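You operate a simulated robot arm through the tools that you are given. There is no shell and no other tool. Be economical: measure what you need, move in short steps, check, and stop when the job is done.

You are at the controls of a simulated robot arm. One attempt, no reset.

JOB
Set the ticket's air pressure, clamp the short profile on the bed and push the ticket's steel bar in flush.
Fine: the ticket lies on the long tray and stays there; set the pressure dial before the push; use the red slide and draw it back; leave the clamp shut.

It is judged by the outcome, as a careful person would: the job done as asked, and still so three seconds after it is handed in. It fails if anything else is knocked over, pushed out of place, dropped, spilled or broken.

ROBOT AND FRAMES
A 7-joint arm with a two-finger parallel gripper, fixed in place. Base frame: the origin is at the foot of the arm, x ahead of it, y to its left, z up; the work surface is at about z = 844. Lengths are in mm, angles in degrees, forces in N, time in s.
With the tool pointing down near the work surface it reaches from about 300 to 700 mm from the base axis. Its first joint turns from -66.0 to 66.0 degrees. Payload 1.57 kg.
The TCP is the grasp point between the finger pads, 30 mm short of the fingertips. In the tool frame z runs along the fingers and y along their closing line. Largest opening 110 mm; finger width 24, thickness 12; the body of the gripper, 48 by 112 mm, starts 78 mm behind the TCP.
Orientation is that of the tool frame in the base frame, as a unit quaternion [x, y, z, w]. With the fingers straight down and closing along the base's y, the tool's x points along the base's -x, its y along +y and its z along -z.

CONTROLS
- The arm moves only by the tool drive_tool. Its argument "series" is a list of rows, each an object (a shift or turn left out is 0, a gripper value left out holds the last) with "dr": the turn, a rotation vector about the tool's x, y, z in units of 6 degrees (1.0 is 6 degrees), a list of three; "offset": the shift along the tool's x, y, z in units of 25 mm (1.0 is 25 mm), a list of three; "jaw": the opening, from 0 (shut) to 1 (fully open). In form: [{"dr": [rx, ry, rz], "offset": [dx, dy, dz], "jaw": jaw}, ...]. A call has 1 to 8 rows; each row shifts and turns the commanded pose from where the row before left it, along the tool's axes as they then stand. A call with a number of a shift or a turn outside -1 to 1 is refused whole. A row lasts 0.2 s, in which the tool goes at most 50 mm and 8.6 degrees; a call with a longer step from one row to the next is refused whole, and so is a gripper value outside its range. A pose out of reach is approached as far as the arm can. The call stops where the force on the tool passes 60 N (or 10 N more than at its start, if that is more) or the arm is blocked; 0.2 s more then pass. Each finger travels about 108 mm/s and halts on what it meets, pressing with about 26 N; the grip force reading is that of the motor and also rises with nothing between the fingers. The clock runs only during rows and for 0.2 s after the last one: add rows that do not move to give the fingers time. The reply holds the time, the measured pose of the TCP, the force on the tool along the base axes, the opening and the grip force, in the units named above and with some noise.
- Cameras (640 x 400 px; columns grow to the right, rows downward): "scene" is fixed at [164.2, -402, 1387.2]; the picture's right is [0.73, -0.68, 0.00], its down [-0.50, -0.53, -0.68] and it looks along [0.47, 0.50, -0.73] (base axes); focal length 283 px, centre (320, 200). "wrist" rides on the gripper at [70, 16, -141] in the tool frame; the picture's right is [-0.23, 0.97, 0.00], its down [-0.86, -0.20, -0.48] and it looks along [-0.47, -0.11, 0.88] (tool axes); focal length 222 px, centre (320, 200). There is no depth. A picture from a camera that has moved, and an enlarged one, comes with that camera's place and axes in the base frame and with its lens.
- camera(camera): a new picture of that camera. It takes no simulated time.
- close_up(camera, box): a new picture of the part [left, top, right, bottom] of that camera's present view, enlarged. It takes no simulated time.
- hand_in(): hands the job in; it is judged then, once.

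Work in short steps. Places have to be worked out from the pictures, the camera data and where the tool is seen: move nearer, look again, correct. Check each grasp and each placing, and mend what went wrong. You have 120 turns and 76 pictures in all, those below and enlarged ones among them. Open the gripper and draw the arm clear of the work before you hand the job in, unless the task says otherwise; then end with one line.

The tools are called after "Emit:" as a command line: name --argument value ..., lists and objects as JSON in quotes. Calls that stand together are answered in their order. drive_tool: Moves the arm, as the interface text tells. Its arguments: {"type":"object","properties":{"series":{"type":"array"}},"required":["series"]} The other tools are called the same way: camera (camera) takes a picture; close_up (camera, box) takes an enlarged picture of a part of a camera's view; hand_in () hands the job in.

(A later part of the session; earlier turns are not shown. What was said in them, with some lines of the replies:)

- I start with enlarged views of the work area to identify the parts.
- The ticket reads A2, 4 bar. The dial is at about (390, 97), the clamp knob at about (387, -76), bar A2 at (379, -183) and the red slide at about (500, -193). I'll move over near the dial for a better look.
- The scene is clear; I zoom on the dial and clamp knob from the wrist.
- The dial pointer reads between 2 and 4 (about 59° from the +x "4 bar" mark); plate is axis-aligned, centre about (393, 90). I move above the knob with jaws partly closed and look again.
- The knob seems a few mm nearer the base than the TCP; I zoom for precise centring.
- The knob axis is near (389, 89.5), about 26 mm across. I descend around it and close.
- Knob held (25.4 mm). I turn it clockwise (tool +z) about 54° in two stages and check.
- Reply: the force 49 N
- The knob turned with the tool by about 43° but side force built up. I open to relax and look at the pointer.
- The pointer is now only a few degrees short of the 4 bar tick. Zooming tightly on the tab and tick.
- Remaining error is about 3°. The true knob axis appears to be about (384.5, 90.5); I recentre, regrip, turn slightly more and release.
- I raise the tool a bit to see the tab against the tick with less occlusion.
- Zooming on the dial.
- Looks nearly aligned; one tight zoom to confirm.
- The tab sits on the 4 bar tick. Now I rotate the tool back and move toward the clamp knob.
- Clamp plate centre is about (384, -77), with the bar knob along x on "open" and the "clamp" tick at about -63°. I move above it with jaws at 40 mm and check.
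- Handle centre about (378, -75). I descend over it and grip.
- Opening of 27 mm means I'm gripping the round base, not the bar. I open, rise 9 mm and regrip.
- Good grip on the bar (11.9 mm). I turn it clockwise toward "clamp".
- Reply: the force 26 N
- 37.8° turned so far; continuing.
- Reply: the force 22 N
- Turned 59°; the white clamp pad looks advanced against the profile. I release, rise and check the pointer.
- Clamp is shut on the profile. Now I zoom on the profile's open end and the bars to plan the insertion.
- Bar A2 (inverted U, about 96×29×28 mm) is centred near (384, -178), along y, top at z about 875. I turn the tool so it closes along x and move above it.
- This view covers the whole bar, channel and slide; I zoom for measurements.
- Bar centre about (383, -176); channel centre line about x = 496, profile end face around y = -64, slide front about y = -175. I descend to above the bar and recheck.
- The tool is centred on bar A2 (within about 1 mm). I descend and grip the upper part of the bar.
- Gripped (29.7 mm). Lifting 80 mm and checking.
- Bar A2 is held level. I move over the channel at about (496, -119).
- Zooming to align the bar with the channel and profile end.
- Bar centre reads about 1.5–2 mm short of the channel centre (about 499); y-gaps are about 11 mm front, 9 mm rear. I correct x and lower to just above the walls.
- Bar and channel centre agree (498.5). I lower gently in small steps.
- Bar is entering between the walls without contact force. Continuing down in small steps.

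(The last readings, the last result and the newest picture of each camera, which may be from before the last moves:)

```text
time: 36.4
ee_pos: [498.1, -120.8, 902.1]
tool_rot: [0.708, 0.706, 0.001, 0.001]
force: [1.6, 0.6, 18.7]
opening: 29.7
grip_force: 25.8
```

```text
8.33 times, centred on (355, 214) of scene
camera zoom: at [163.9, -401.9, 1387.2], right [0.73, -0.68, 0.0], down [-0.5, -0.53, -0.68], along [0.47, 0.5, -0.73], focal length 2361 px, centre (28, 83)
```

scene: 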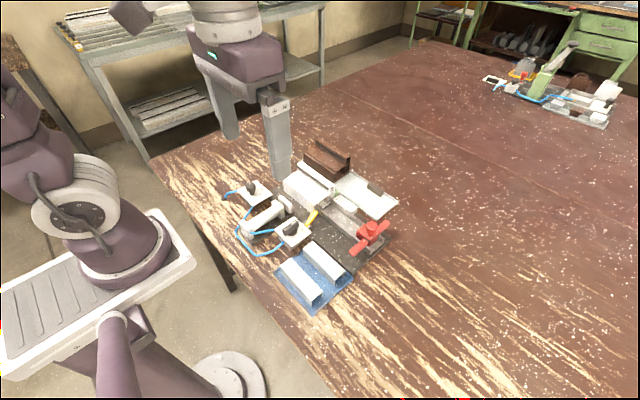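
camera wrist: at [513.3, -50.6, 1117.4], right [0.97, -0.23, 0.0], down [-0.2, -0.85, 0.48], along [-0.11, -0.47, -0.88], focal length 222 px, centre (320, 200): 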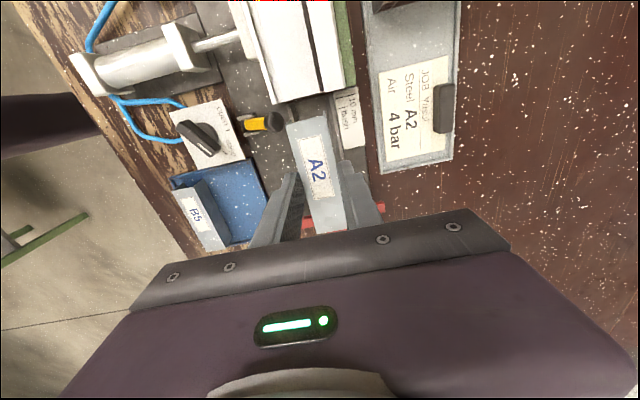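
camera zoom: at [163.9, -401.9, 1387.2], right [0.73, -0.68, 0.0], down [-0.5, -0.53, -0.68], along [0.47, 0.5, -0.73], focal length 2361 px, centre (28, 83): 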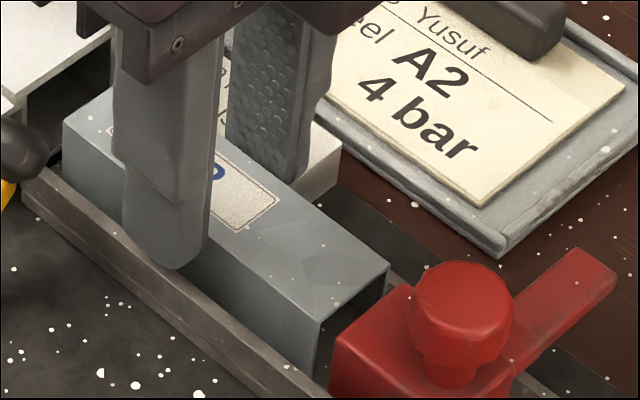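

Contact at z ≈ 902: the bar sits in the channel. I open slightly and rise.

Emit:
drive_tool --series '[{"offset": [0, 0, -0.06]}, {"jaw": 0.34}, {}, {"offset": [0, 0, -0.4]}, {"offset": [0, 0, -0.8]}, {"offset": [0, 0, -0.8]}, {"offset": [0, 0, -0.8]}, {}]'

Emit:
camera --camera "wrist"

Emit:
close_up --camera "scene" --box '[310, 170, 400, 242]'

```text
time: 38.2
ee_pos: [496.7, -119.9, 975.1]
tool_rot: [0.707, 0.707, 0.0, 0.0]
force: [0.0, 1.4, -0.1]
opening: 37.4
grip_force: 0.2
```

```text
31 pictures are left
camera wrist: at [513.0, -50.3, 1117.3], right [0.97, -0.23, 0.0], down [-0.2, -0.85, 0.48], along [-0.11, -0.47, -0.88], focal length 222 px, centre (320, 200)
```

wrist: 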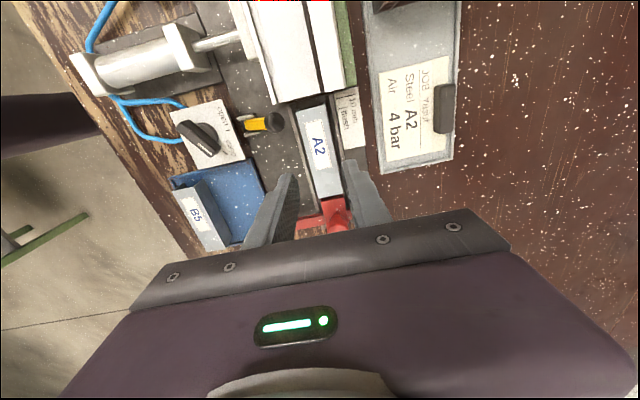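

```text
5.56 times, centred on (355, 206) of scene
camera zoom: at [164.2, -402.0, 1387.2], right [0.73, -0.68, 0.0], down [-0.5, -0.53, -0.68], along [0.47, 0.5, -0.73], focal length 1574 px, centre (126, 167)
```

zoom: 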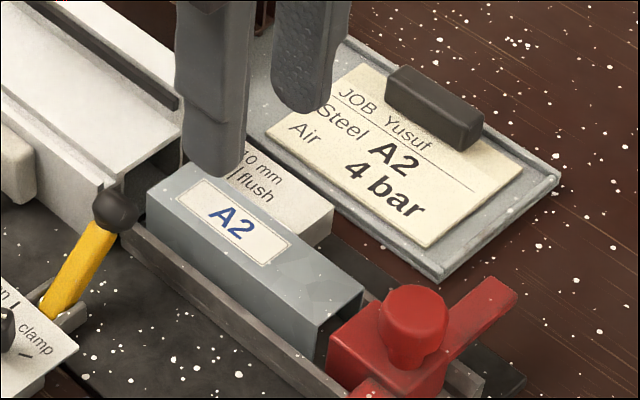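

Bar lies straight in the channel. The slide's knob is at about (497, -207), top z ≈ 914. I move above it.

Emit:
drive_tool --series '[{"offset": [-0.87, 0.02, 0]}, {"offset": [-0.87, 0, 0]}, {"offset": [-0.87, 0, 0]}, {"offset": [-0.87, 0, 0]}, {}]'

Emit:
close_up --camera "wrist" --box '[240, 50, 400, 210]'

```text
time: 39.4
ee_pos: [498.1, -206.7, 974.1]
tool_rot: [0.708, 0.706, 0.0, 0.0]
force: [0.1, 0.6, 0.3]
opening: 37.4
grip_force: 0.0
```

```text
2.50 times, centred on (320, 130) of wrist
camera zoom: at [514.5, -136.7, 1116.3], right [0.97, -0.23, 0.0], down [-0.2, -0.85, 0.48], along [-0.11, -0.47, -0.88], focal length 555 px, centre (320, 375)
```

zoom: 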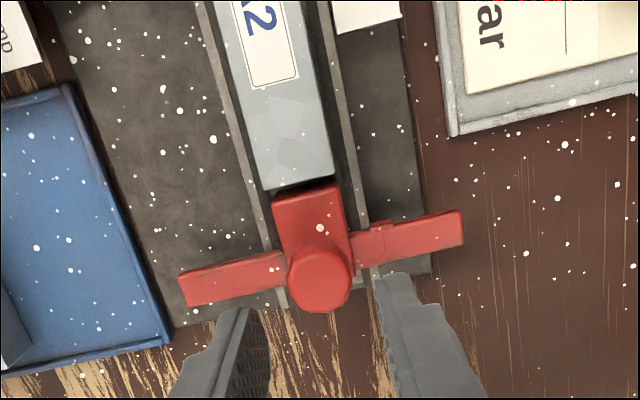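

Tool is aligned with the knob within about 3 mm. I descend to z ≈ 920 and grip the knob.

Emit:
drive_tool --series '[{"offset": [0.08, 0, 0.6]}, {"offset": [0, 0, 0.6]}, {"offset": [0, 0, 0.5]}, {"offset": [0, 0, 0.44]}, {}, {"jaw": 0.1}, {}, {}]'

Emit:
close_up --camera "scene" --box '[330, 180, 420, 252]'

```text
time: 41.2
ee_pos: [498.1, -205.8, 919.4]
tool_rot: [0.707, 0.707, -0.001, 0.0]
force: [6.1, -1.4, -8.2]
opening: 25.2
grip_force: 36.6
```

```text
5.56 times, centred on (375, 216) of scene
camera zoom: at [164.5, -402.1, 1387.1], right [0.73, -0.68, 0.0], down [-0.5, -0.53, -0.68], along [0.47, 0.5, -0.73], focal length 1574 px, centre (14, 111)
```

zoom: 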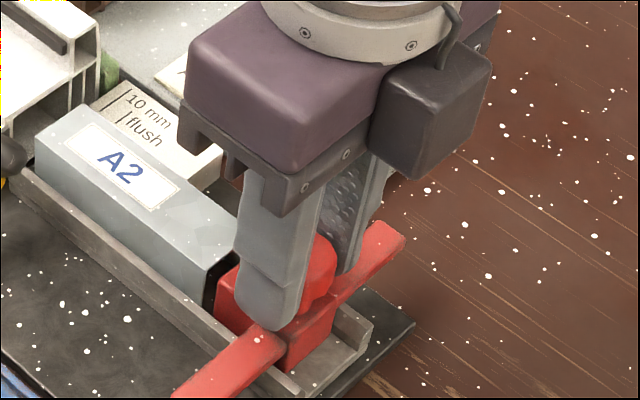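

Knob gripped (25 mm). I push slowly along +y, first 50 mm.

Emit:
drive_tool --series '[{"offset": [0.3, 0, 0]}, {"offset": [0.3, 0, 0]}, {"offset": [0.3, 0, 0]}, {"offset": [0.3, 0, 0]}, {"offset": [0.4, 0, 0]}, {"offset": [0.4, 0, 0]}, {}]'

Emit:
close_up --camera "scene" --box '[300, 170, 400, 250]'

```text
time: 42.8
ee_pos: [500.1, -155.1, 919.5]
tool_rot: [0.707, 0.707, 0.0, 0.0]
force: [0.1, -0.5, -11.1]
opening: 25.2
grip_force: 36.5
```

```text
5.00 times, centred on (350, 210) of scene
camera zoom: at [164.4, -402.1, 1387.1], right [0.73, -0.68, 0.0], down [-0.5, -0.53, -0.68], along [0.47, 0.5, -0.73], focal length 1416 px, centre (170, 150)
```

zoom: 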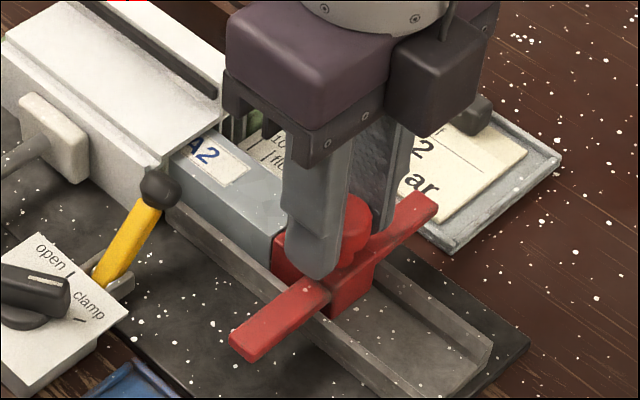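

The bar is entering the profile smoothly. Push 40 mm more, then check the handle against the yellow lever.

Emit:
drive_tool --series '[{"offset": [0.3, 0, 0]}, {"offset": [0.3, 0, 0]}, {"offset": [0.3, 0, 0]}, {"offset": [0.3, 0, 0]}, {"offset": [0.3, 0, 0]}, {}]'

Emit:
close_up --camera "scene" --box '[305, 175, 385, 239]'

Emit:
close_up --camera "wrist" --box '[220, 70, 420, 210]'

```text
time: 44.2
ee_pos: [498.7, -117.5, 920.1]
tool_rot: [0.707, 0.707, -0.001, 0.0]
force: [-10.8, -0.4, -6.8]
opening: 25.1
grip_force: 36.7
```

```text
6.25 times, centred on (345, 207) of scene
camera zoom: at [164.0, -402.1, 1387.2], right [0.73, -0.68, 0.0], down [-0.5, -0.53, -0.68], along [0.47, 0.5, -0.73], focal length 1771 px, centre (164, 156)
```

zoom: 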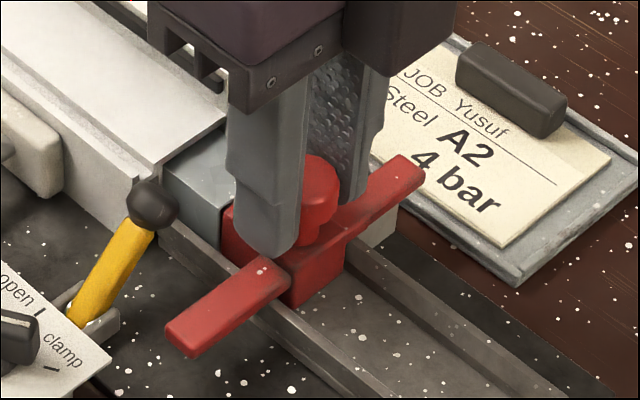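

```text
2.86 times, centred on (320, 140) of wrist
camera zoom: at [514.6, -48.0, 1061.8], right [0.97, -0.23, 0.0], down [-0.2, -0.86, 0.48], along [-0.11, -0.47, -0.88], focal length 635 px, centre (320, 371)
```

zoom: 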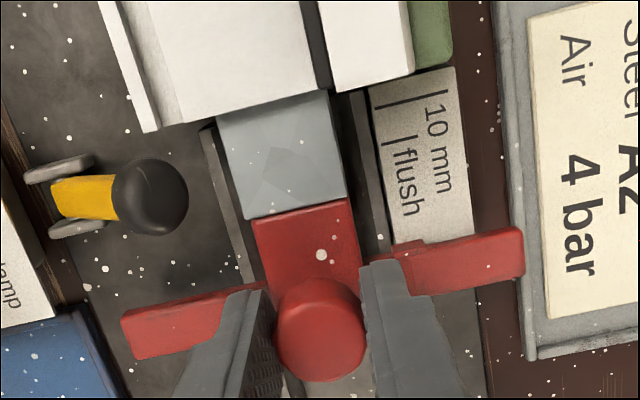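

About 28 mm left, both by bar protrusion and handle-to-"flush" line; the yellow lever seems to sit as a stop just at the flush position. Push 22 mm more, then check.

Emit:
drive_tool --series '[{"offset": [0.22, 0, 0]}, {"offset": [0.22, 0, 0]}, {"offset": [0.22, 0, 0]}, {"offset": [0.22, 0, 0]}, {}]'

Emit:
close_up --camera "wrist" --box '[240, 80, 400, 208]'

Emit:
close_up --camera "scene" --box '[305, 175, 365, 223]'

```text
time: 45.4
ee_pos: [498.6, -96.2, 919.8]
tool_rot: [0.707, 0.707, -0.001, 0.0]
force: [-12.3, -0.4, -20.7]
opening: 25.2
grip_force: 36.8
```

```text
3.12 times, centred on (320, 144) of wrist
camera zoom: at [514.6, -26.2, 1061.9], right [0.97, -0.23, 0.0], down [-0.2, -0.86, 0.48], along [-0.11, -0.47, -0.88], focal length 694 px, centre (320, 375)
```

zoom: 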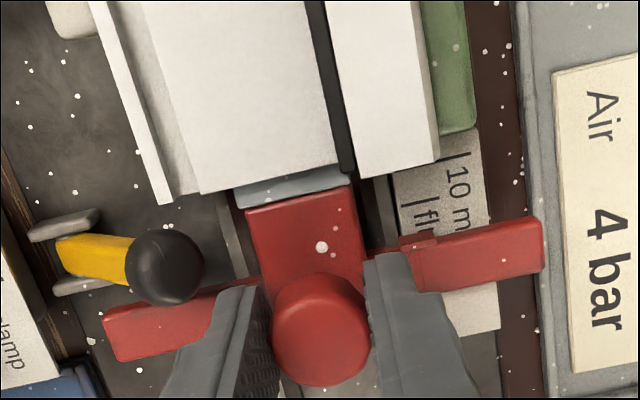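

```text
8.33 times, centred on (335, 199) of scene
camera zoom: at [164.3, -402.1, 1387.1], right [0.73, -0.68, 0.0], down [-0.5, -0.53, -0.68], along [0.47, 0.5, -0.73], focal length 2361 px, centre (195, 208)
```

zoom: 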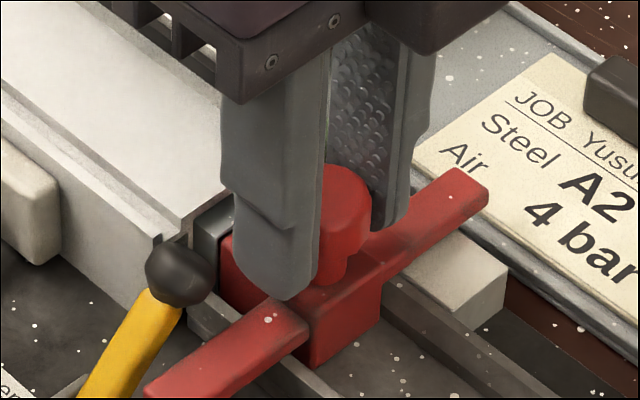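

About 7 mm remain. Advance 4 mm more, watching force.

Emit:
drive_tool --series '[{"offset": [0.08, 0, 0]}, {"offset": [0.08, 0, 0]}, {}]'

Emit:
close_up --camera "wrist" --box '[250, 110, 370, 206]'

Emit:
close_up --camera "scene" --box '[310, 190, 350, 222]'

```text
time: 46.2
ee_pos: [498.2, -92.5, 920.1]
tool_rot: [0.708, 0.706, 0.0, -0.001]
force: [-13.9, -0.7, -26.1]
opening: 25.1
grip_force: 36.8
```

```text
4.17 times, centred on (310, 158) of wrist
camera zoom: at [514.7, -22.2, 1062.4], right [0.97, -0.23, 0.0], down [-0.2, -0.86, 0.48], along [-0.11, -0.47, -0.88], focal length 926 px, centre (362, 375)
```

zoom: 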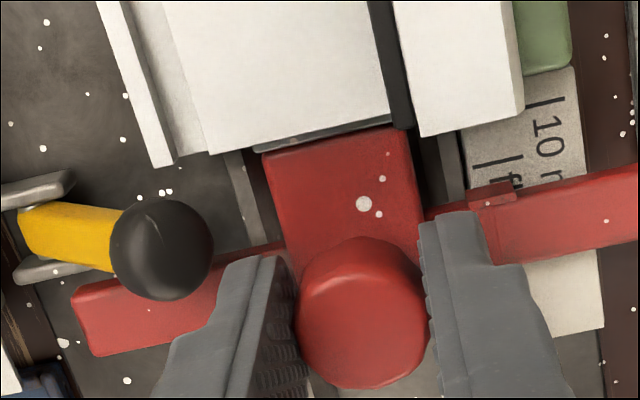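

```text
12.50 times, centred on (330, 206) of scene
camera zoom: at [164.3, -402.1, 1387.1], right [0.73, -0.68, 0.0], down [-0.5, -0.53, -0.68], along [0.47, 0.5, -0.73], focal length 3541 px, centre (195, 125)
```

zoom: 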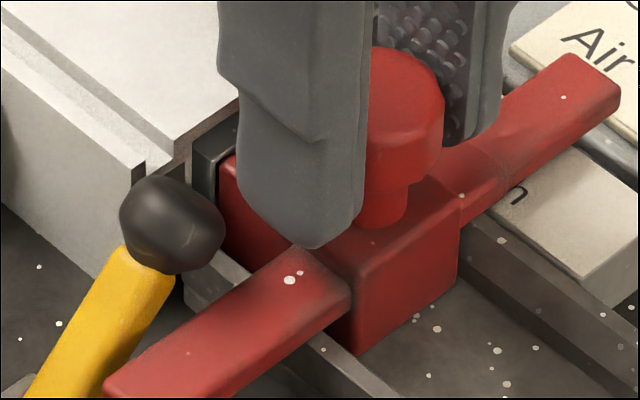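

Roughly 4 mm remain; a small index tab on the handle approaches the "flush" line. Advance 2.5 mm and look.

Emit:
drive_tool --series '[{"offset": [0.05, 0, 0]}, {"offset": [0.05, 0, 0]}, {}]'

Emit:
close_up --camera "wrist" --box '[290, 120, 370, 184]'

```text
time: 47.0
ee_pos: [498.3, -88.1, 919.9]
tool_rot: [0.708, 0.706, 0.0, 0.0]
force: [-16.4, -0.7, -26.6]
opening: 25.2
grip_force: 36.8
```

```text
6.25 times, centred on (330, 152) of wrist
camera zoom: at [514.6, -19.6, 1062.8], right [0.97, -0.23, 0.0], down [-0.2, -0.85, 0.48], along [-0.11, -0.47, -0.88], focal length 1388 px, centre (258, 500)
```

zoom: 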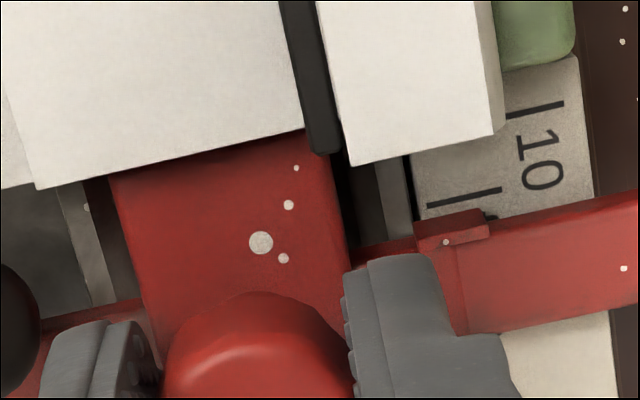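

About 1.5–2.5 mm remain (tab vs flush line). Advance 1.5 mm and check from the scene camera.

Emit:
drive_tool --series '[{"offset": [0.06, 0, 0]}, {}, {}]'

Emit:
close_up --camera "scene" --box '[315, 190, 345, 214]'

Emit:
close_up --camera "wrist" --box '[330, 130, 370, 162]'

```text
time: 47.8
ee_pos: [497.6, -87.3, 921.3]
tool_rot: [0.708, 0.706, 0.0, 0.0]
force: [-17.6, -0.9, -16.1]
opening: 25.1
grip_force: 36.9
```

```text
16.00 times, centred on (330, 202) of scene
camera zoom: at [164.1, -402.1, 1387.2], right [0.73, -0.68, 0.0], down [-0.5, -0.53, -0.68], along [0.47, 0.5, -0.73], focal length 4533 px, centre (160, 168)
```

zoom: 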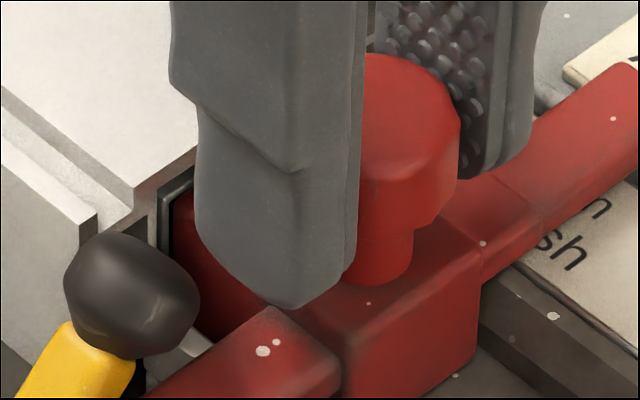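

```text
12.50 times, centred on (350, 146) of wrist
camera zoom: at [514.5, -18.0, 1062.8], right [0.97, -0.23, 0.0], down [-0.2, -0.85, 0.48], along [-0.11, -0.47, -0.88], focal length 2776 px, centre (-55, 875)
```

zoom: 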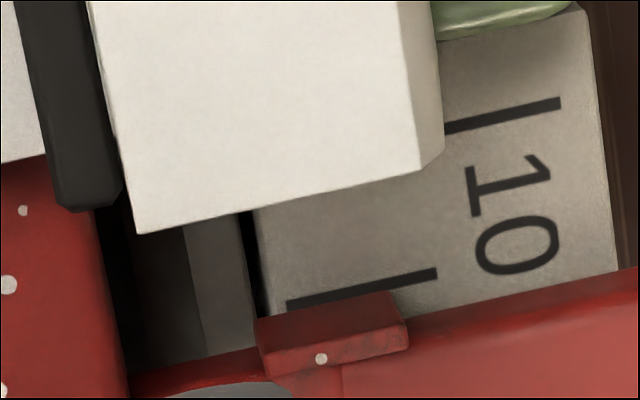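

The tab edge is about 1 mm short of the flush line, and the bar end is nearly level with the face. Advance 1 mm and look again.

Emit:
drive_tool --series '[{"offset": [0.04, 0, 0]}, {}, {}]'

Emit:
close_up --camera "scene" --box '[319, 196, 334, 208]'

Emit:
close_up --camera "wrist" --box '[330, 130, 370, 162]'

```text
time: 48.6
ee_pos: [497.8, -87.9, 920.3]
tool_rot: [0.707, 0.707, 0.0, 0.001]
force: [-21.3, -9.1, -2.2]
opening: 25.3
grip_force: 36.7
```

```text
16.00 times, centred on (326, 202) of scene
camera zoom: at [163.7, -402.3, 1387.1], right [0.73, -0.68, 0.0], down [-0.5, -0.53, -0.68], along [0.47, 0.5, -0.73], focal length 4533 px, centre (216, 168)
```

zoom: 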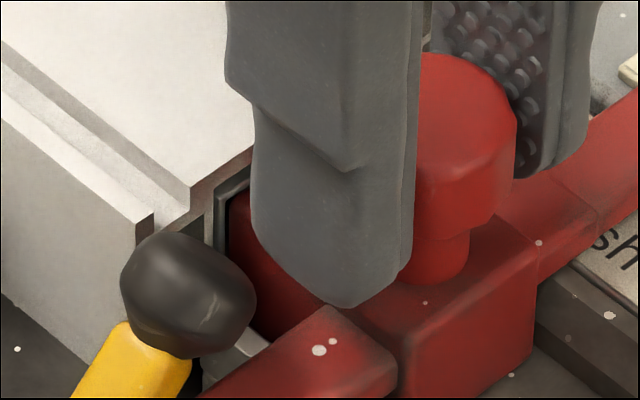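

```text
12.50 times, centred on (350, 146) of wrist
camera zoom: at [514.4, -17.8, 1062.8], right [0.97, -0.23, 0.0], down [-0.2, -0.85, 0.48], along [-0.11, -0.47, -0.88], focal length 2776 px, centre (-55, 875)
```

zoom: 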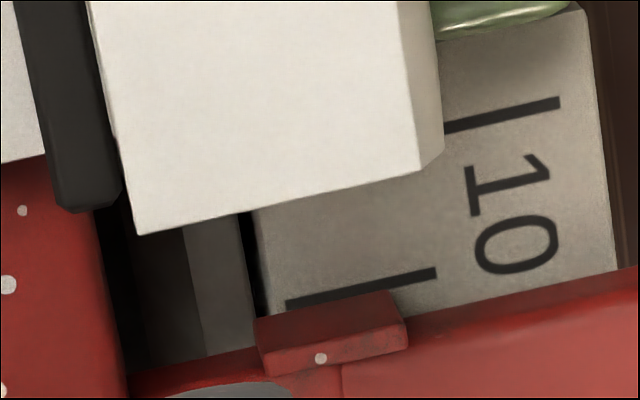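

Contact resistance appeared (-9 N in y) without further motion, with the tab at the flush line: stop reached. I draw the slide back and inspect the bar's end.

Emit:
drive_tool --series '[{"offset": [-0.3, 0.02, 0]}, {"offset": [-0.4, 0, 0]}, {"offset": [-0.4, 0, 0]}, {"offset": [-0.4, 0, 0]}, {"offset": [-0.4, 0, 0]}, {"offset": [-0.4, 0, 0]}, {"offset": [-0.4, 0, 0]}, {}]'

Emit:
close_up --camera "scene" --box '[319, 190, 349, 214]'

```text
time: 50.4
ee_pos: [498.3, -155.7, 920.0]
tool_rot: [0.708, 0.706, -0.001, -0.001]
force: [-29.3, -0.8, 6.2]
opening: 25.4
grip_force: 36.7
```

```text
16.00 times, centred on (334, 202) of scene
camera zoom: at [163.4, -402.0, 1387.3], right [0.73, -0.68, 0.0], down [-0.5, -0.53, -0.68], along [0.47, 0.5, -0.73], focal length 4533 px, centre (96, 168)
```

zoom: 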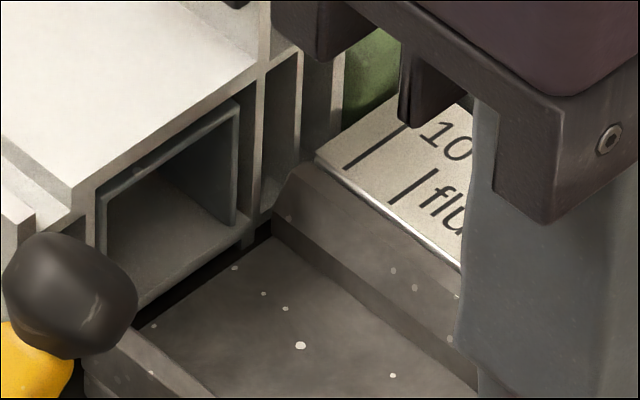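

Zooming in tighter on the bar end to judge flushness.

Emit:
close_up --camera "scene" --box '[323, 194, 338, 210]'

```text
16.00 times, centred on (330, 202) of scene
camera zoom: at [163.4, -402.0, 1387.3], right [0.73, -0.68, 0.0], down [-0.5, -0.53, -0.68], along [0.47, 0.5, -0.73], focal length 4533 px, centre (152, 168)
```

zoom: 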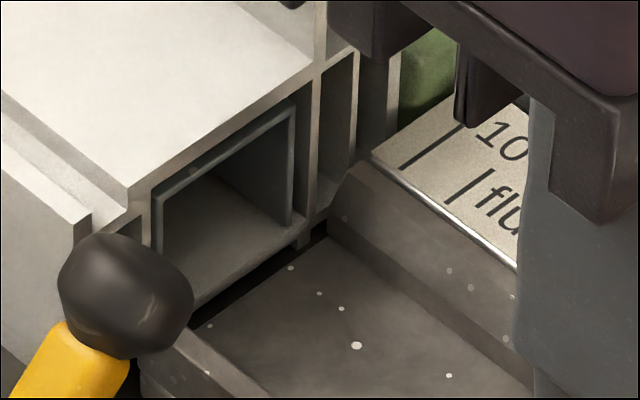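

The bar is in, near flush, possibly slightly recessed; I'll verify from a better angle. First I finish drawing the slide back to its start and release.

Emit:
drive_tool --series '[{"offset": [-0.3, -0.06, 0]}, {"offset": [-0.4, 0, 0]}, {"offset": [-0.4, 0, 0]}, {"offset": [-0.4, 0, 0]}, {"offset": [-0.4, 0, 0]}, {}]'

Emit:
drive_tool --series '[{"jaw": 0.36}, {}, {"offset": [0, 0, -0.8]}, {"offset": [0, 0, -0.9]}, {"offset": [0, 0, -0.9]}, {"offset": [0, 0, -0.9]}, {"offset": [0, 0, -0.9]}, {}]'

Emit:
close_up --camera "scene" --box '[290, 170, 390, 250]'

```text
time: 51.8
ee_pos: [498.4, -202.8, 920.7]
tool_rot: [0.707, 0.708, 0.0, 0.002]
force: [1.7, -1.8, 0.7]
opening: 24.8
grip_force: 36.6
```

```text
time: 53.6
ee_pos: [496.8, -202.4, 1029.7]
tool_rot: [0.708, 0.706, 0.0, 0.0]
force: [-0.2, -0.4, -1.4]
opening: 39.6
grip_force: 0.0
```

```text
5.00 times, centred on (340, 210) of scene
camera zoom: at [164.2, -402.0, 1387.2], right [0.73, -0.68, 0.0], down [-0.5, -0.53, -0.68], along [0.47, 0.5, -0.73], focal length 1416 px, centre (220, 150)
```

zoom: 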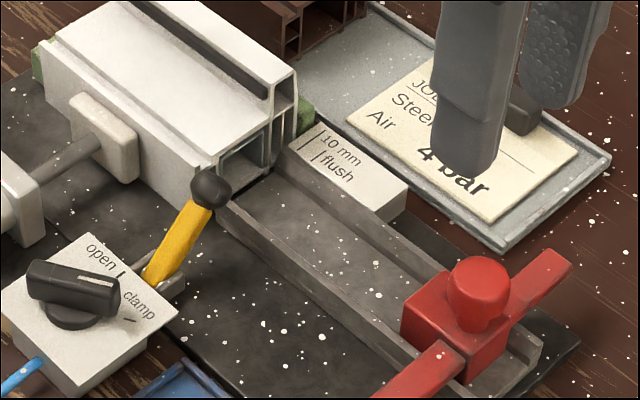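

Slide is back and released. To verify flushness I turn the tool half a turn so the wrist camera looks at the profile end from the −y side.

Emit:
drive_tool --series '[{"dr": [0, 0, -1]}, {"dr": [0, 0, -1]}, {"dr": [0, 0, -1]}, {"dr": [0, 0, -1]}, {"dr": [0, 0, -1]}, {"dr": [0, 0, -1]}, {"dr": [0, 0, -1]}, {"dr": [0, 0, -1]}]'

Emit:
drive_tool --series '[{"dr": [0, 0, -1]}, {"dr": [0, 0, -1]}, {"dr": [0, 0, -1]}, {"dr": [0, 0, -1]}, {"dr": [0, 0, -1]}, {"dr": [0, 0, -1]}, {"dr": [0, 0, -1]}, {"dr": [0, 0, -1]}]'

Emit:
drive_tool --series '[{"dr": [0, 0, -1]}, {"dr": [0, 0, -1]}, {"dr": [0, 0, -1]}, {"dr": [0, 0, -1]}, {"dr": [0, 0, -1]}, {"dr": [0, 0, -1]}, {"dr": [0, 0, -1]}, {"dr": [0, 0, -1]}]'

Emit:
drive_tool --series '[{"dr": [0, 0, -1]}, {"dr": [0, 0, -1]}, {"dr": [0, 0, -1]}, {"dr": [0, 0, -1]}, {"dr": [0, 0, -1]}, {"dr": [0, 0, -1]}, {}]'

```text
time: 55.4
ee_pos: [498.0, -201.5, 1029.6]
tool_rot: [0.357, 0.934, 0.0, -0.001]
force: [-0.1, -0.6, 0.3]
opening: 39.5
grip_force: 0.1
```

```text
time: 57.2
ee_pos: [497.3, -202.6, 1029.8]
tool_rot: [-0.053, 0.999, 0.001, -0.001]
force: [0.6, -0.6, 0.1]
opening: 39.6
grip_force: 0.0
```

```text
time: 59.0
ee_pos: [497.6, -201.6, 1029.6]
tool_rot: [-0.454, 0.891, 0.0, 0.0]
force: [0.6, -0.7, -1.7]
opening: 39.3
grip_force: 0.0
```

```text
time: 60.6
ee_pos: [497.0, -201.8, 1029.3]
tool_rot: [0.707, -0.707, 0.001, 0.0]
force: [0.0, 0.1, 0.0]
opening: 39.7
grip_force: 0.0
```

Now I shift to about (490, -105, 1005) and pitch the tool 24° for a flatter look.

Emit:
drive_tool --series '[{"offset": [-0.97, 0.07, 0.25]}, {"offset": [-0.97, 0.07, 0.25]}, {"offset": [-0.97, 0.07, 0.25]}, {"offset": [-0.97, 0.07, 0.25]}, {"dr": [0, -1, 0]}, {"dr": [0, -1, 0]}, {"dr": [0, -1, 0]}, {"dr": [0, -1, 0]}]'

Emit:
camera --camera "wrist"

```text
time: 62.4
ee_pos: [489.2, -105.4, 1005.8]
tool_rot: [0.692, -0.692, -0.147, -0.148]
force: [0.0, -0.1, 0.8]
opening: 39.6
grip_force: 0.0
```

```text
12 pictures are left
camera wrist: at [473.5, -226.7, 1107.0], right [-0.97, 0.21, 0.09], down [0.2, 0.59, 0.79], along [0.11, 0.78, -0.61], focal length 222 px, centre (320, 200)
```

wrist: 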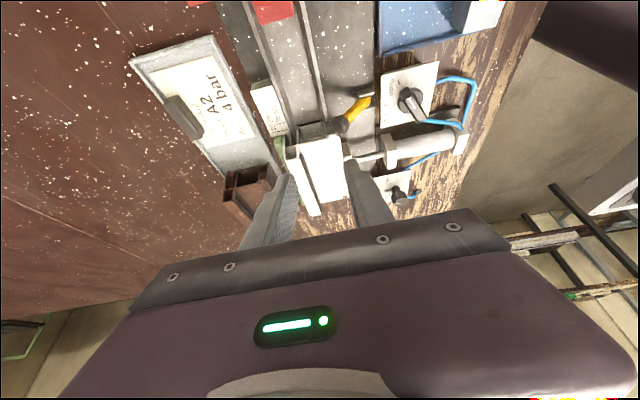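

Profile end is visible at about (310, 130); zooming in.

Emit:
close_up --camera "wrist" --box '[295, 115, 335, 147]'

```text
12.50 times, centred on (315, 131) of wrist
camera zoom: at [473.5, -226.7, 1107.0], right [-0.97, 0.21, 0.09], down [0.2, 0.59, 0.79], along [0.11, 0.78, -0.61], focal length 2776 px, centre (382, 1062)
```

zoom: 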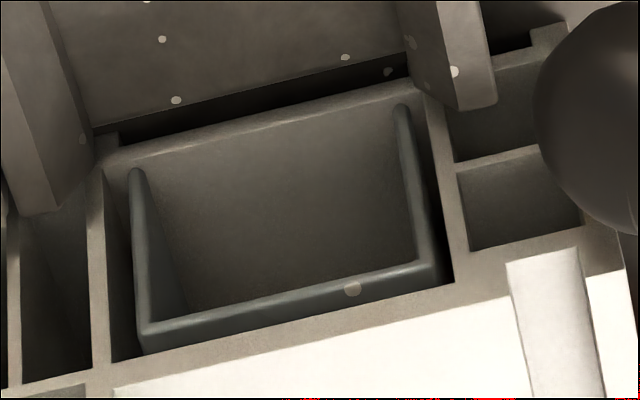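

The bar end is within a couple of mm of the face; I lower the camera for a closer, flatter view to measure it.

Emit:
drive_tool --series '[{"offset": [0.33, 0, 0.73]}, {"offset": [0.33, 0, 0.73]}, {"offset": [0.33, 0, 0.73]}, {}]'

Emit:
close_up --camera "wrist" --box '[292, 140, 342, 180]'

```text
time: 63.4
ee_pos: [490.8, -106.1, 945.1]
tool_rot: [-0.691, 0.692, 0.147, 0.146]
force: [-0.4, 0.7, 1.3]
opening: 39.8
grip_force: 0.0
```

```text
10.00 times, centred on (317, 160) of wrist
camera zoom: at [474.2, -227.1, 1047.0], right [-0.97, 0.21, 0.09], down [0.2, 0.59, 0.78], along [0.11, 0.78, -0.61], focal length 2221 px, centre (350, 600)
```

zoom: 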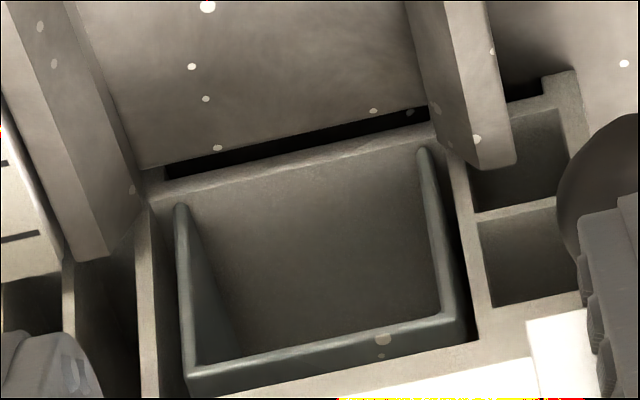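

The bar end sits about level (≤1–2 mm inside) with the profile face, index at the flush line, clamp and slide fine. I raise and level the tool and draw clear.

Emit:
drive_tool --series '[{"offset": [-0.41, 0, -0.91]}, {"offset": [-0.41, 0, -0.91]}, {"offset": [-0.41, 0, -0.91]}, {"offset": [-0.41, 0, -0.91]}, {"dr": [0, 1, 0]}, {"dr": [0, 1, 0]}, {"dr": [0, 1, 0]}, {"dr": [0, 1, 0]}]'

Emit:
drive_tool --series '[{"offset": [0, 0.6, -0.9], "jaw": 0.9}, {"offset": [0, 0.9, -0.9]}, {"offset": [0, 0.9, -0.9]}, {"offset": [0, 0.9, -0.9]}, {"offset": [0, 0.9, -0.5]}, {"offset": [0, 0.9, 0]}, {}]'

Emit:
close_up --camera "scene" --box '[220, 130, 420, 320]'

```text
time: 65.2
ee_pos: [490.0, -103.9, 1045.3]
tool_rot: [0.707, -0.707, 0.0, 0.0]
force: [-0.1, -0.3, -0.3]
opening: 39.6
grip_force: 0.0
```

```text
time: 66.8
ee_pos: [362.5, -105.3, 1148.2]
tool_rot: [-0.707, 0.707, 0.0, 0.0]
force: [0.4, 0.6, 0.2]
opening: 98.9
grip_force: 0.1
```

```text
2.11 times, centred on (320, 225) of scene
camera zoom: at [164.2, -402.0, 1387.2], right [0.73, -0.68, 0.0], down [-0.5, -0.53, -0.68], along [0.47, 0.5, -0.73], focal length 596 px, centre (320, 147)
```

zoom: 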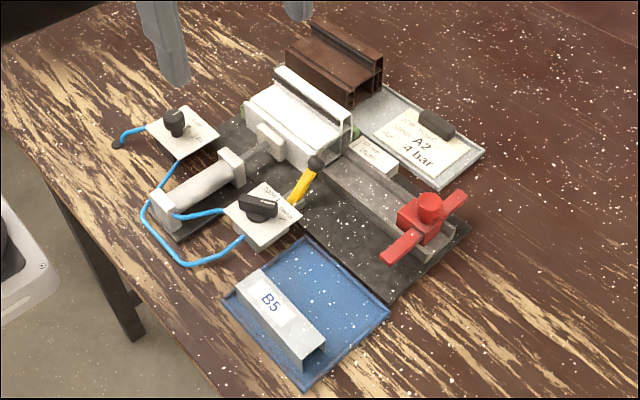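

Everything stands as asked: dial at 4 bar, clamp shut, A2 bar in, slide back, ticket and B5 untouched. Handing in.

Emit:
hand_in

```text
The job is handed in.
```

The job is handed in: the dial is at 4 bar, the short profile is clamped, and bar A2 is pushed in to the flush mark, with its end about 1–2 mm inside the profile face as best I could measure. The red slide is drawn back, the clamp is left shut, and the ticket is still on its tray.
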